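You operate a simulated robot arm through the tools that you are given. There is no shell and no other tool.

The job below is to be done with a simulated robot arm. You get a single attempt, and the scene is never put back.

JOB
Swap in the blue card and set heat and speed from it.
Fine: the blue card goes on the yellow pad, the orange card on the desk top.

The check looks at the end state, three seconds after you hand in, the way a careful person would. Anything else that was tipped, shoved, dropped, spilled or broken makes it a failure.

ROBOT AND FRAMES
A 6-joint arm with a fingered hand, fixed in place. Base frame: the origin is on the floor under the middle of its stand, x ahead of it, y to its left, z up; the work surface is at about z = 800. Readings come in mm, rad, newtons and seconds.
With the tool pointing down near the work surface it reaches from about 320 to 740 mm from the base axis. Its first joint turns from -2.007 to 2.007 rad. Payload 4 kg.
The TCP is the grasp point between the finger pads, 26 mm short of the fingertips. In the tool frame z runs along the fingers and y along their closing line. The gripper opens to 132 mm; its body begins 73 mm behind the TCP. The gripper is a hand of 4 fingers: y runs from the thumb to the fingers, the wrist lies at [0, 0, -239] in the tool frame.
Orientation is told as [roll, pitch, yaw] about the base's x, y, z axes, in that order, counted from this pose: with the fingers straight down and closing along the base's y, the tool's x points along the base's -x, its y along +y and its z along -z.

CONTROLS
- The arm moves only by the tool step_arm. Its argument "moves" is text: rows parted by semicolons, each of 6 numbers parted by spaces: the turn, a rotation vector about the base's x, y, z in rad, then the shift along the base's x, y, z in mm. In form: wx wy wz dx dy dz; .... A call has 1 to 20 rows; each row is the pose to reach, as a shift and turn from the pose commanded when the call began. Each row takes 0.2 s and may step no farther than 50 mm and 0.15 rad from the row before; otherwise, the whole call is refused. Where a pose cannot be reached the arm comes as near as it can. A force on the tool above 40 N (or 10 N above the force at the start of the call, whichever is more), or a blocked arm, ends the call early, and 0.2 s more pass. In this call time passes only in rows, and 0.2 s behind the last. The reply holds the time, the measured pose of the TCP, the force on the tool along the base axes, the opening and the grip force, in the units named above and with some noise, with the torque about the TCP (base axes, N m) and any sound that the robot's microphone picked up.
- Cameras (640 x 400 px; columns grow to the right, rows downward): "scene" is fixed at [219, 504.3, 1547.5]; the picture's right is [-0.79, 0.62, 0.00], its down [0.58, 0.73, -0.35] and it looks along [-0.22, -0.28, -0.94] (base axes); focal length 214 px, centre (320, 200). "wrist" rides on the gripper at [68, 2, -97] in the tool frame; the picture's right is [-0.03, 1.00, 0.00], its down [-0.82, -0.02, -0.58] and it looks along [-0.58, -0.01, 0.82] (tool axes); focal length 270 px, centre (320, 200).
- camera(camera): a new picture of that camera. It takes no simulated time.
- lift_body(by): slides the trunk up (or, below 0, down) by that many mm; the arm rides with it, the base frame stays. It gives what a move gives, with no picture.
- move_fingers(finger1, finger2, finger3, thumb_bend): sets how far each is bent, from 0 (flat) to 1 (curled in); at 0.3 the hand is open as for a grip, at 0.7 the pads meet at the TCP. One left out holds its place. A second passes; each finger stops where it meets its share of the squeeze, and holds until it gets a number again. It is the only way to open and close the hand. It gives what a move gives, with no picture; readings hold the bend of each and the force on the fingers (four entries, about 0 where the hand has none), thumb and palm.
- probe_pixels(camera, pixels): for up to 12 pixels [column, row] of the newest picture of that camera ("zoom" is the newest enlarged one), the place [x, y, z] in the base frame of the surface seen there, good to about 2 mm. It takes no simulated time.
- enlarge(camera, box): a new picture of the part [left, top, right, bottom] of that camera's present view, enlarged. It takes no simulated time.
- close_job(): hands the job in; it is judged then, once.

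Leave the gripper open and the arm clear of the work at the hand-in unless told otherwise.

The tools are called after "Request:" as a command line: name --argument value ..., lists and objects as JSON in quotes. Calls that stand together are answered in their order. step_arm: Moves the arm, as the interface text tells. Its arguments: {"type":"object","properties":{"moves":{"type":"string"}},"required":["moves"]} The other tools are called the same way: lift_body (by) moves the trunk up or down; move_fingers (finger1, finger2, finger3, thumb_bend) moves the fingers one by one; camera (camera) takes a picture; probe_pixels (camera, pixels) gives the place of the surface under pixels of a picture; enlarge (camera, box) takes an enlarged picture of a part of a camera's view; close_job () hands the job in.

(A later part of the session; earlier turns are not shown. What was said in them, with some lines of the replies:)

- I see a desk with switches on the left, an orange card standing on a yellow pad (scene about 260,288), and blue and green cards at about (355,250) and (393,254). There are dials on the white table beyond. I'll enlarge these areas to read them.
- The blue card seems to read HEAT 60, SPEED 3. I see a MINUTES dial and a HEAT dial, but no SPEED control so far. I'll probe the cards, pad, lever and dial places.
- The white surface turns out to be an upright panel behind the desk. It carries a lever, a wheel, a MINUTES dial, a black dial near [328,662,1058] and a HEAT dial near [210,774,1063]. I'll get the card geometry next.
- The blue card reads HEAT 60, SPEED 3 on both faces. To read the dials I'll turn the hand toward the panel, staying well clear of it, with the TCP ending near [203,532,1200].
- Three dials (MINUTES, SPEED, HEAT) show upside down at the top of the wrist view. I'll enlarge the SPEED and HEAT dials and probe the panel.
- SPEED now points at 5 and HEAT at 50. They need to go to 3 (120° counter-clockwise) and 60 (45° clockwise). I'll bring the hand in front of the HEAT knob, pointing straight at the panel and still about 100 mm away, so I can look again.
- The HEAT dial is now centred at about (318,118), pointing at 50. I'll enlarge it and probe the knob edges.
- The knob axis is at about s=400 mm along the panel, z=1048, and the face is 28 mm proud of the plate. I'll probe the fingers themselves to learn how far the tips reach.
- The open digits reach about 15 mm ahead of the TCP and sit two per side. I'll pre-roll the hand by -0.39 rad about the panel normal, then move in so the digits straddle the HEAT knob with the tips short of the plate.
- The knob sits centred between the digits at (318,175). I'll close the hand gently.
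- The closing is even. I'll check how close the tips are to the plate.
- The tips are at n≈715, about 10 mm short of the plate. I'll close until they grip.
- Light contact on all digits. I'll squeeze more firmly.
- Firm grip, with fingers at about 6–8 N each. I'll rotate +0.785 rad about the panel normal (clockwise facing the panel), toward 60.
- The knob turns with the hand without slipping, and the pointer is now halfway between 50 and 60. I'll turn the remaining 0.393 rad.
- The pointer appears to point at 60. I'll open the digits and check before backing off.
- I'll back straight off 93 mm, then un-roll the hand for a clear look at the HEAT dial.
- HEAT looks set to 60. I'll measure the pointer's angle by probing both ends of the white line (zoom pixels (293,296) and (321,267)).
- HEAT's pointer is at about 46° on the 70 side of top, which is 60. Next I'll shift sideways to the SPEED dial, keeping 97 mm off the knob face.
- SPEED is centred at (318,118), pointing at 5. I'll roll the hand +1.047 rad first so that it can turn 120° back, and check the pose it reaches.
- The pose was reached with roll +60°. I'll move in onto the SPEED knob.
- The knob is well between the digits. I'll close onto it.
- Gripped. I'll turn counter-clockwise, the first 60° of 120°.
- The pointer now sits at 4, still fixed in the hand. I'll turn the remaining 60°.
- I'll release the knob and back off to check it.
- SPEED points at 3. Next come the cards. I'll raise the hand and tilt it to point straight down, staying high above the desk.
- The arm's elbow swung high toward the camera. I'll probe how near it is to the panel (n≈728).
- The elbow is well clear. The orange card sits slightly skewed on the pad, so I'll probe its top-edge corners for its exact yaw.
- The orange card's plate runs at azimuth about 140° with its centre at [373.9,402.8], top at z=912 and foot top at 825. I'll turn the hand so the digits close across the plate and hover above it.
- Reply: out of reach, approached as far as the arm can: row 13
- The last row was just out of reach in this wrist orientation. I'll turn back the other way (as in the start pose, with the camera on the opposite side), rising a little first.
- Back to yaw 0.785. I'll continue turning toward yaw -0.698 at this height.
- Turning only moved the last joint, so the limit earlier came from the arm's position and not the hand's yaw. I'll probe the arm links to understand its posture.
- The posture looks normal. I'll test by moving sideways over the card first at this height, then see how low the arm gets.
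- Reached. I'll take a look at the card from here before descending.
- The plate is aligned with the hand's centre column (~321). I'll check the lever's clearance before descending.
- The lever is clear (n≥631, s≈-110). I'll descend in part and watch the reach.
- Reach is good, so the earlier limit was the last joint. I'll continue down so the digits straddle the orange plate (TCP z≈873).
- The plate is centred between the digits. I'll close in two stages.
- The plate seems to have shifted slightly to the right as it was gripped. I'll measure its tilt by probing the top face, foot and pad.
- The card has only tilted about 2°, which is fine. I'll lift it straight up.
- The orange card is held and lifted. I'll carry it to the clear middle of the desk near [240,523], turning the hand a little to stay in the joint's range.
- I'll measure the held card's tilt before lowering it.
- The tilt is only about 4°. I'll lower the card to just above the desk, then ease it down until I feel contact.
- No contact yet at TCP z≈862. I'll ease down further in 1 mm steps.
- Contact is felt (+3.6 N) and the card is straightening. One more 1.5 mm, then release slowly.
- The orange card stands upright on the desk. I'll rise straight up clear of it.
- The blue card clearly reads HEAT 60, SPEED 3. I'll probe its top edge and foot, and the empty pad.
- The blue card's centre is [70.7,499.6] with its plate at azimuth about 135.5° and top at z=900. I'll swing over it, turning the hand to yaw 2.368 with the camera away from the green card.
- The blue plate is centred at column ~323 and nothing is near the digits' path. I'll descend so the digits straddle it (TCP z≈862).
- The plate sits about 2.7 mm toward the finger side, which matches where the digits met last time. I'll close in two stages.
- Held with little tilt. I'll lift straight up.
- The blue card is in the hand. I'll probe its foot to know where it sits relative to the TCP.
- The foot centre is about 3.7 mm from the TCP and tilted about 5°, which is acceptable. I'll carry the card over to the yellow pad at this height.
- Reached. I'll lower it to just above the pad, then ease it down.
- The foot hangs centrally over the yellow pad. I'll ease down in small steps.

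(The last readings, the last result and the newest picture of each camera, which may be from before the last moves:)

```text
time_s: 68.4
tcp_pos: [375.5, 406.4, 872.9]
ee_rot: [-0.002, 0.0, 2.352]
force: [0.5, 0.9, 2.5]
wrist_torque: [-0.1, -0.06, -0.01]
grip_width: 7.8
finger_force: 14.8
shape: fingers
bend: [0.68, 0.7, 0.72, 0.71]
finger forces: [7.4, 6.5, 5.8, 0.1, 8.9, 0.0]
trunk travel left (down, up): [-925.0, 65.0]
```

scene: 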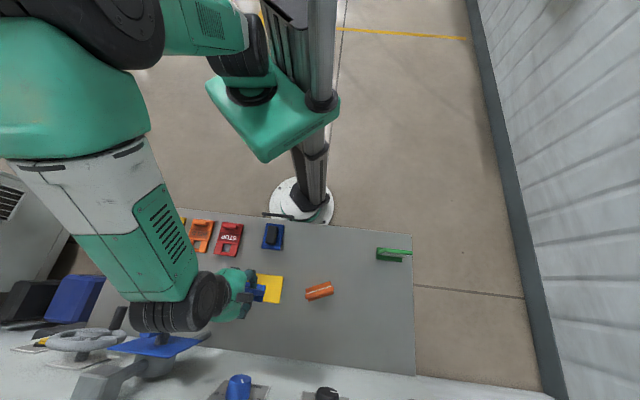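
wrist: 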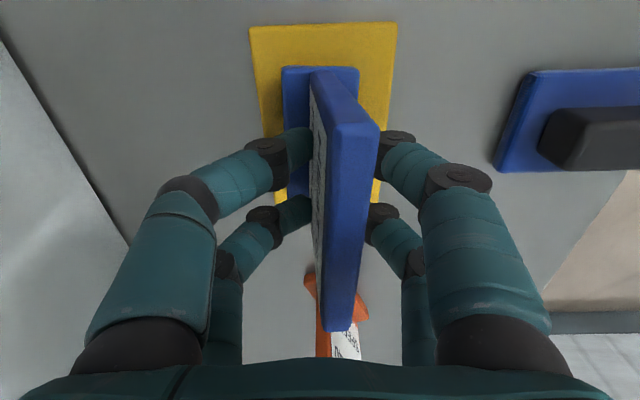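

Contact begins (+2.5 N). I'll press another 2 mm to level it.

Request:
step_arm --moves "0 0 0 0 0 -1; 0 0 0 0 0 -2"

Request:
camera --camera "wrist"

```text
time_s: 69.0
tcp_pos: [374.7, 407.4, 871.9]
ee_rot: [-0.003, 0.0, 2.351]
force: [2.1, 3.3, 7.6]
wrist_torque: [-0.05, -0.07, 0.02]
grip_width: 7.8
finger_force: 15.2
shape: fingers
bend: [0.69, 0.71, 0.72, 0.71]
finger forces: [7.7, 6.6, 6.7, 0.0, 10.5, 0.0]
trunk travel left (down, up): [-925.0, 65.0]
```

```text
taken
```

wrist: 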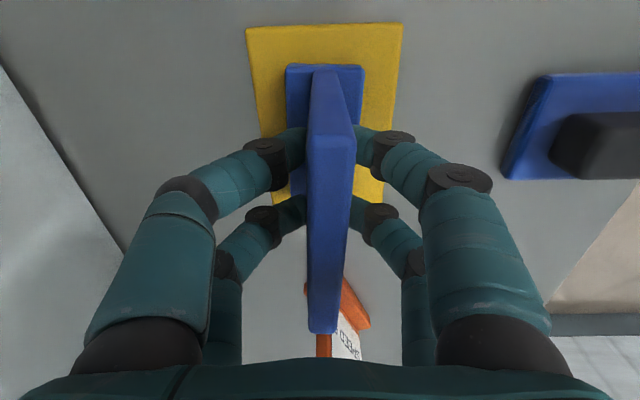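

The card is now upright and flat on the pad. I'll release gradually and look.

Request:
move_fingers --finger1 0.62 --finger2 0.62 --finger3 0.62 --thumb_bend 0.62

Request:
move_fingers --finger1 0.3 --finger2 0.3 --finger3 0.3 --thumb_bend 0.3

Request:
camera --camera "wrist"

```text
time_s: 70.0
tcp_pos: [374.3, 405.9, 870.3]
ee_rot: [-0.002, 0.001, 2.354]
force: [-1.5, -0.9, 0.1]
wrist_torque: [0.01, 0.0, -0.01]
grip_width: 25.4
finger_force: 0.1
shape: fingers
bend: [0.62, 0.62, 0.62, 0.62]
finger forces: [0.0, 0.0, 0.0, 0.1, 0.0, 0.1]
trunk travel left (down, up): [-925.0, 65.0]
```

```text
time_s: 71.0
tcp_pos: [374.8, 406.4, 870.1]
ee_rot: [-0.001, -0.001, 2.351]
force: [-0.2, -0.2, 0.7]
wrist_torque: [0.01, 0.03, 0.0]
grip_width: 132.2
finger_force: 0.1
shape: fingers
bend: [0.3, 0.3, 0.3, 0.3]
finger forces: [0.1, 0.0, 0.0, 0.1, 0.0, 0.0]
trunk travel left (down, up): [-925.0, 65.0]
```

```text
taken
```

wrist: 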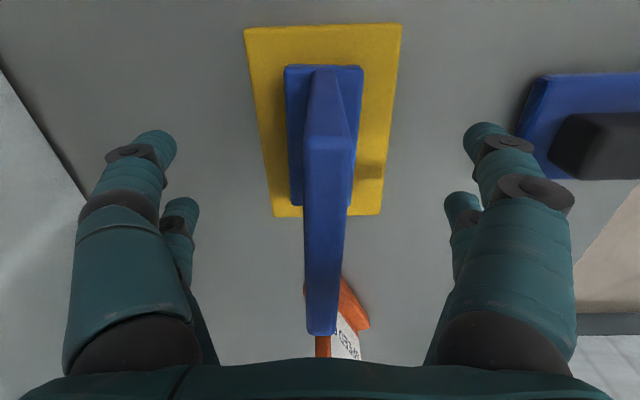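

The blue card stands upright on the pad. I'll rise straight up clear of it.

Request:
step_arm --moves "0 0 0 0 0 20; 0 0 0 0 0 45; 0 0 0 0 0 75; 0 0 0 0 0 105; 0 0 0 0 0 135; 0 0 0 0 0 165; 0 0 0 0 0 195; 0 0 0 0 0 225; 0 0 0 0 0 255"

Request:
camera --camera "wrist"

Request:
camera --camera "scene"

```text
time_s: 73.0
tcp_pos: [375.1, 404.8, 1126.5]
ee_rot: [-0.001, 0.0, 2.351]
force: [-0.3, -0.3, 0.1]
wrist_torque: [-0.02, 0.01, -0.01]
grip_width: 132.5
finger_force: 0.0
shape: fingers
bend: [0.3, 0.3, 0.3, 0.3]
finger forces: [0.0, 0.0, 0.0, 0.0, 0.1, 0.1]
trunk travel left (down, up): [-925.0, 65.0]
```

```text
taken
```

wrist: 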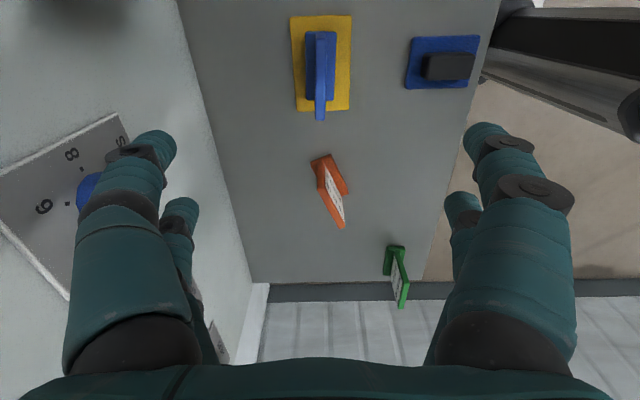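

```text
taken
```

scene: 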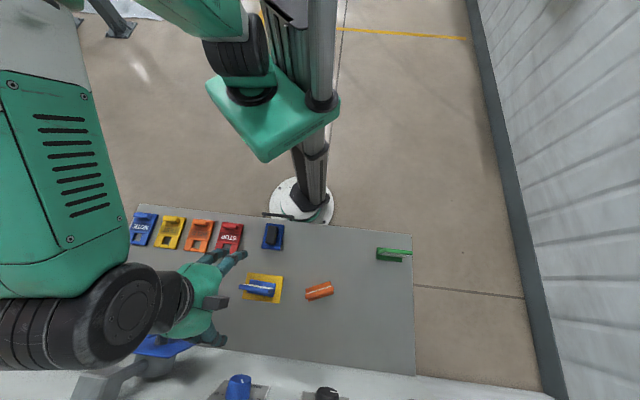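

Both cards are placed well. I'll move away and turn the hand back to face the panel for a final frontal look at the dials.

Request:
step_arm --moves "0 0 -0.1304 -10 6 5; 0 0 -0.2608 -21 12 9; 0 0 -0.3912 -31 18 14; 0 0 -0.5216 -42 25 18; 0 0 -0.652 -52 31 23; 0 0 -0.7824 -62 37 27; 0 0 -0.9128 -73 43 32; 0 0 -1.0432 -83 49 36; 0 0 -1.1736 -94 55 41; 0 0 -1.304 -104 62 46; 0 0 -1.4344 -115 68 50; 0 0 -1.565 -125 74 55"

Request:
step_arm --moves "0.085 -0.085 0 -5 5 2; 0.17 -0.17 0 -10 10 4; 0.255 -0.255 0 -15 16 6; 0.34 -0.34 0 -20 22 8; 0.425 -0.425 0 -25 28 10; 0.51 -0.51 0 -30 34 12; 0.595 -0.595 0 -38 42 14; 0.68 -0.68 0 -46 50 16"

Request:
camera --camera "wrist"

Request:
camera --camera "scene"

```text
time_s: 75.6
tcp_pos: [250.6, 479.2, 1181.3]
ee_rot: [-0.001, 0.0, 0.784]
force: [-0.6, -0.3, 0.6]
wrist_torque: [-0.02, -0.02, -0.02]
grip_width: 132.5
finger_force: 0.1
shape: fingers
bend: [0.3, 0.3, 0.3, 0.3]
finger forces: [0.1, 0.0, 0.1, 0.1, 0.0, 0.0]
trunk travel left (down, up): [-925.0, 65.0]
```

```text
time_s: 77.4
tcp_pos: [203.7, 531.0, 1197.8]
ee_rot: [-0.004, -0.962, 0.788]
force: [0.4, 0.3, -0.4]
wrist_torque: [0.0, 0.0, -0.03]
grip_width: 132.3
finger_force: 0.0
shape: fingers
bend: [0.3, 0.3, 0.3, 0.3]
finger forces: [0.1, 0.1, 0.0, 0.1, 0.0, 0.0]
trunk travel left (down, up): [-925.0, 65.0]
```

```text
taken
```

wrist: 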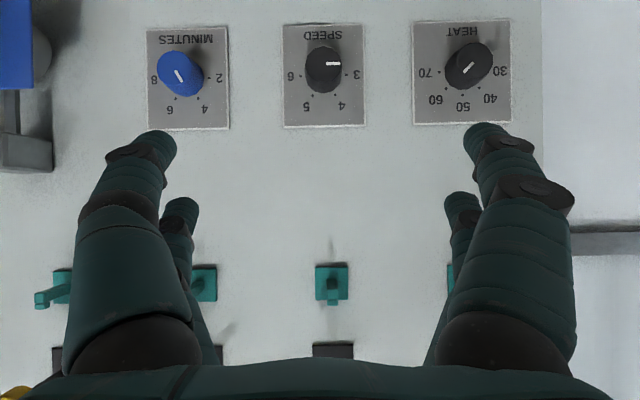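

```text
taken
```

scene: 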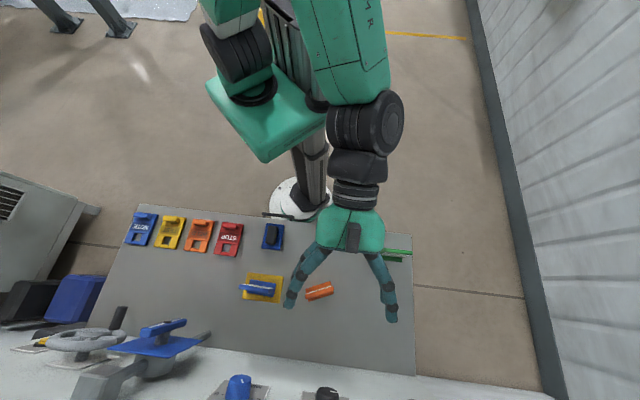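

I'll enlarge the SPEED and HEAT dials, and check MINUTES for any disturbance.

Request:
enlarge --camera "wrist" --box '[276, 18, 372, 130]'

Request:
enlarge --camera "wrist" --box '[408, 15, 518, 130]'

Request:
enlarge --camera "wrist" --box '[140, 20, 236, 132]'

Request:
enlarge --camera "scene" --box '[220, 250, 420, 330]'

```text
3.57 times, centred on (324, 74) of wrist
```

zoom: 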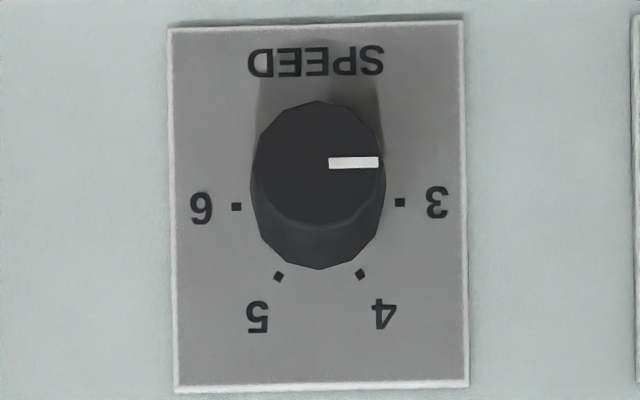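

```text
3.48 times, centred on (463, 72) of wrist
```

zoom: 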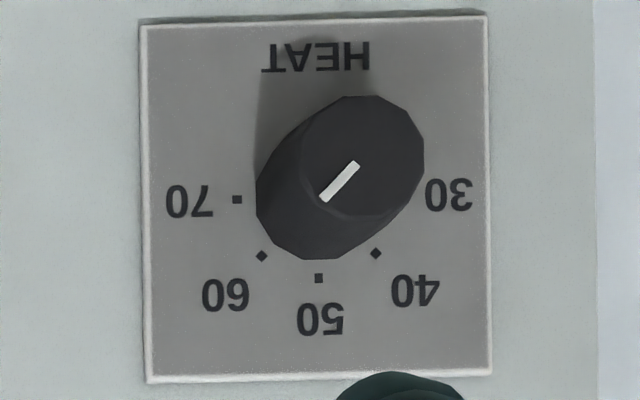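

```text
3.57 times, centred on (188, 76) of wrist
```

zoom: 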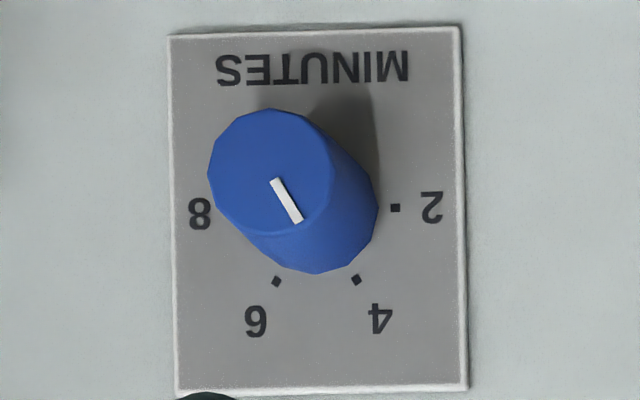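

```text
3.20 times, centred on (320, 290) of scene
```

zoom: 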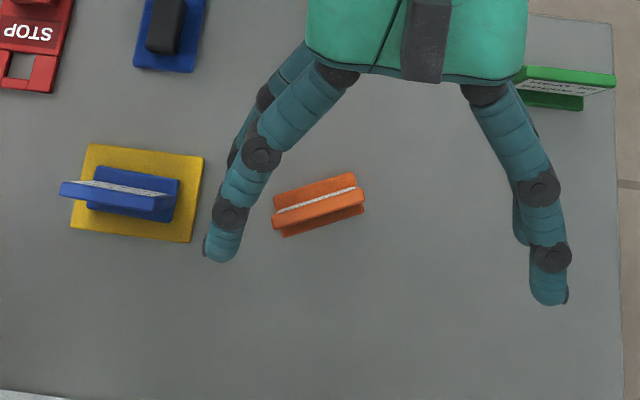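

SPEED points at 3, and HEAT looks just a little short of 60. I'll enlarge more to measure HEAT exactly.

Request:
enlarge --camera "wrist" --box '[440, 35, 490, 95]'

Request:
enlarge --camera "wrist" --box '[300, 35, 350, 100]'

```text
6.67 times, centred on (465, 65) of wrist
```

zoom: 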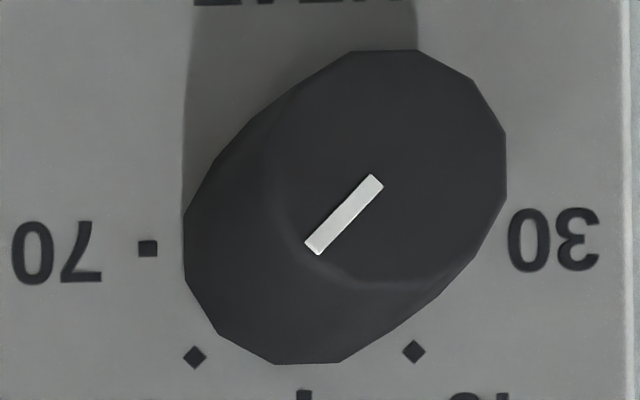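

```text
6.15 times, centred on (325, 68) of wrist
```

zoom: 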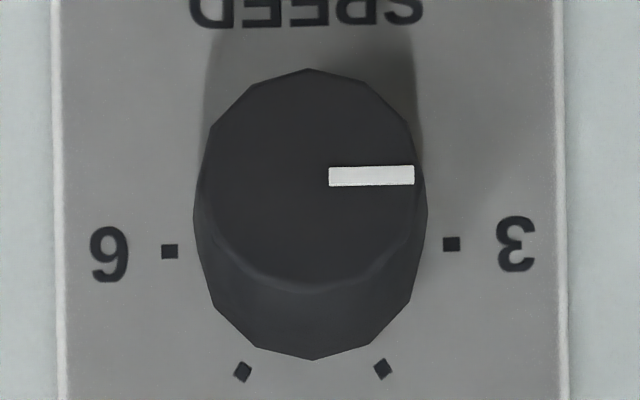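

HEAT measures exactly at the 60 mark and SPEED exactly at 3. I'll bring the arm back to its starting pose, clear of the work.

Request:
step_arm --moves "-0.0378 0.0911 -0.0723 -17 -12.4 4.5; -0.0755 0.1821 -0.1447 -34 -24.8 9; -0.1133 0.2732 -0.217 -51 -37.2 13.5; -0.151 0.3642 -0.2893 -68 -49.6 18; -0.1888 0.4553 -0.3617 -85 -62 22.5; -0.2265 0.5463 -0.434 -102 -74.4 27; -0.2643 0.6374 -0.5063 -119 -86.8 31.5; -0.302 0.7284 -0.5786 -136 -99.2 36; -0.3398 0.8195 -0.651 -153 -111.6 40.5; -0.3775 0.9105 -0.7233 -171 -124 45"

Request:
camera --camera "scene"

Request:
enlarge --camera "scene" --box '[220, 200, 420, 325]'

Request:
camera --camera "wrist"

```text
time_s: 79.6
tcp_pos: [34.3, 405.0, 1242.1]
ee_rot: [-0.001, 0.002, -0.001]
force: [-0.2, 0.3, 0.6]
wrist_torque: [-0.02, 0.01, 0.0]
grip_width: 132.6
finger_force: 0.0
shape: fingers
bend: [0.3, 0.3, 0.3, 0.3]
finger forces: [0.0, 0.0, 0.0, 0.0, 0.0, 0.1]
trunk travel left (down, up): [-925.0, 65.0]
```

```text
taken
```

scene: 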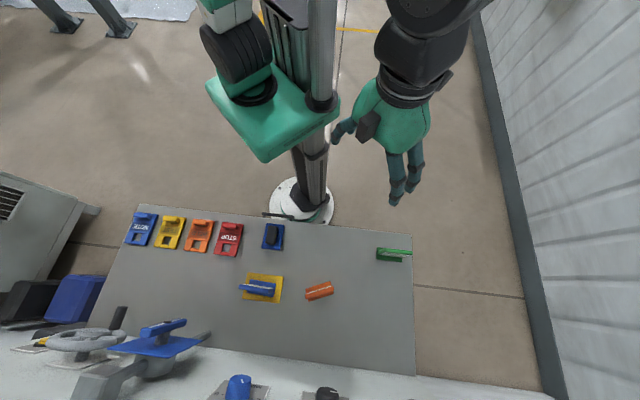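

```text
3.20 times, centred on (320, 262) of scene
```

zoom: 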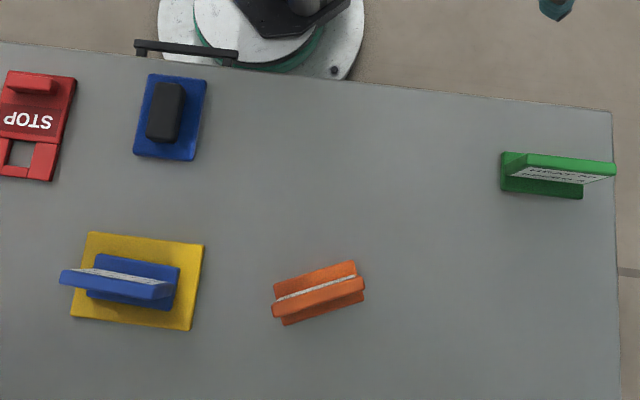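

```text
taken
```

wrist: 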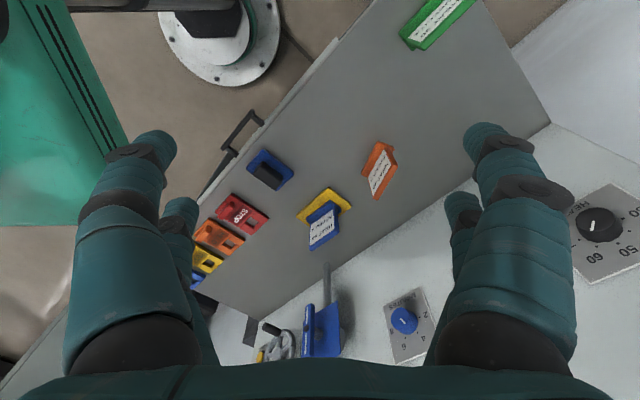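

The blue card stands on the yellow pad and the orange card stands upright on the desk. HEAT is at 60 and SPEED at 3. MINUTES, the green card, the lever and the other items are as they were. The hand is open and back at its start pose, so I'm handing in the job.

Request:
close_job

```text
The job is handed in.
```

The blue card is now on the yellow pad, and HEAT and SPEED are set from it. I've handed the job in, but no verdict came back.

- **Cards:** the blue card stands upright and central on the yellow pad. The orange card stands upright on the clear middle of the desk top.
- **Dials:** the blue card reads HEAT 60, SPEED 3. I turned HEAT from 50 to 60 and SPEED from 5 to 3. A close frontal view showed both pointers in line with their marks.
- **Everything else:** in the last pictures the MINUTES dial, green card, lever and the other items on the desk looked as they did at the start.

The hand is open and the arm is back at its starting pose, clear of the work.
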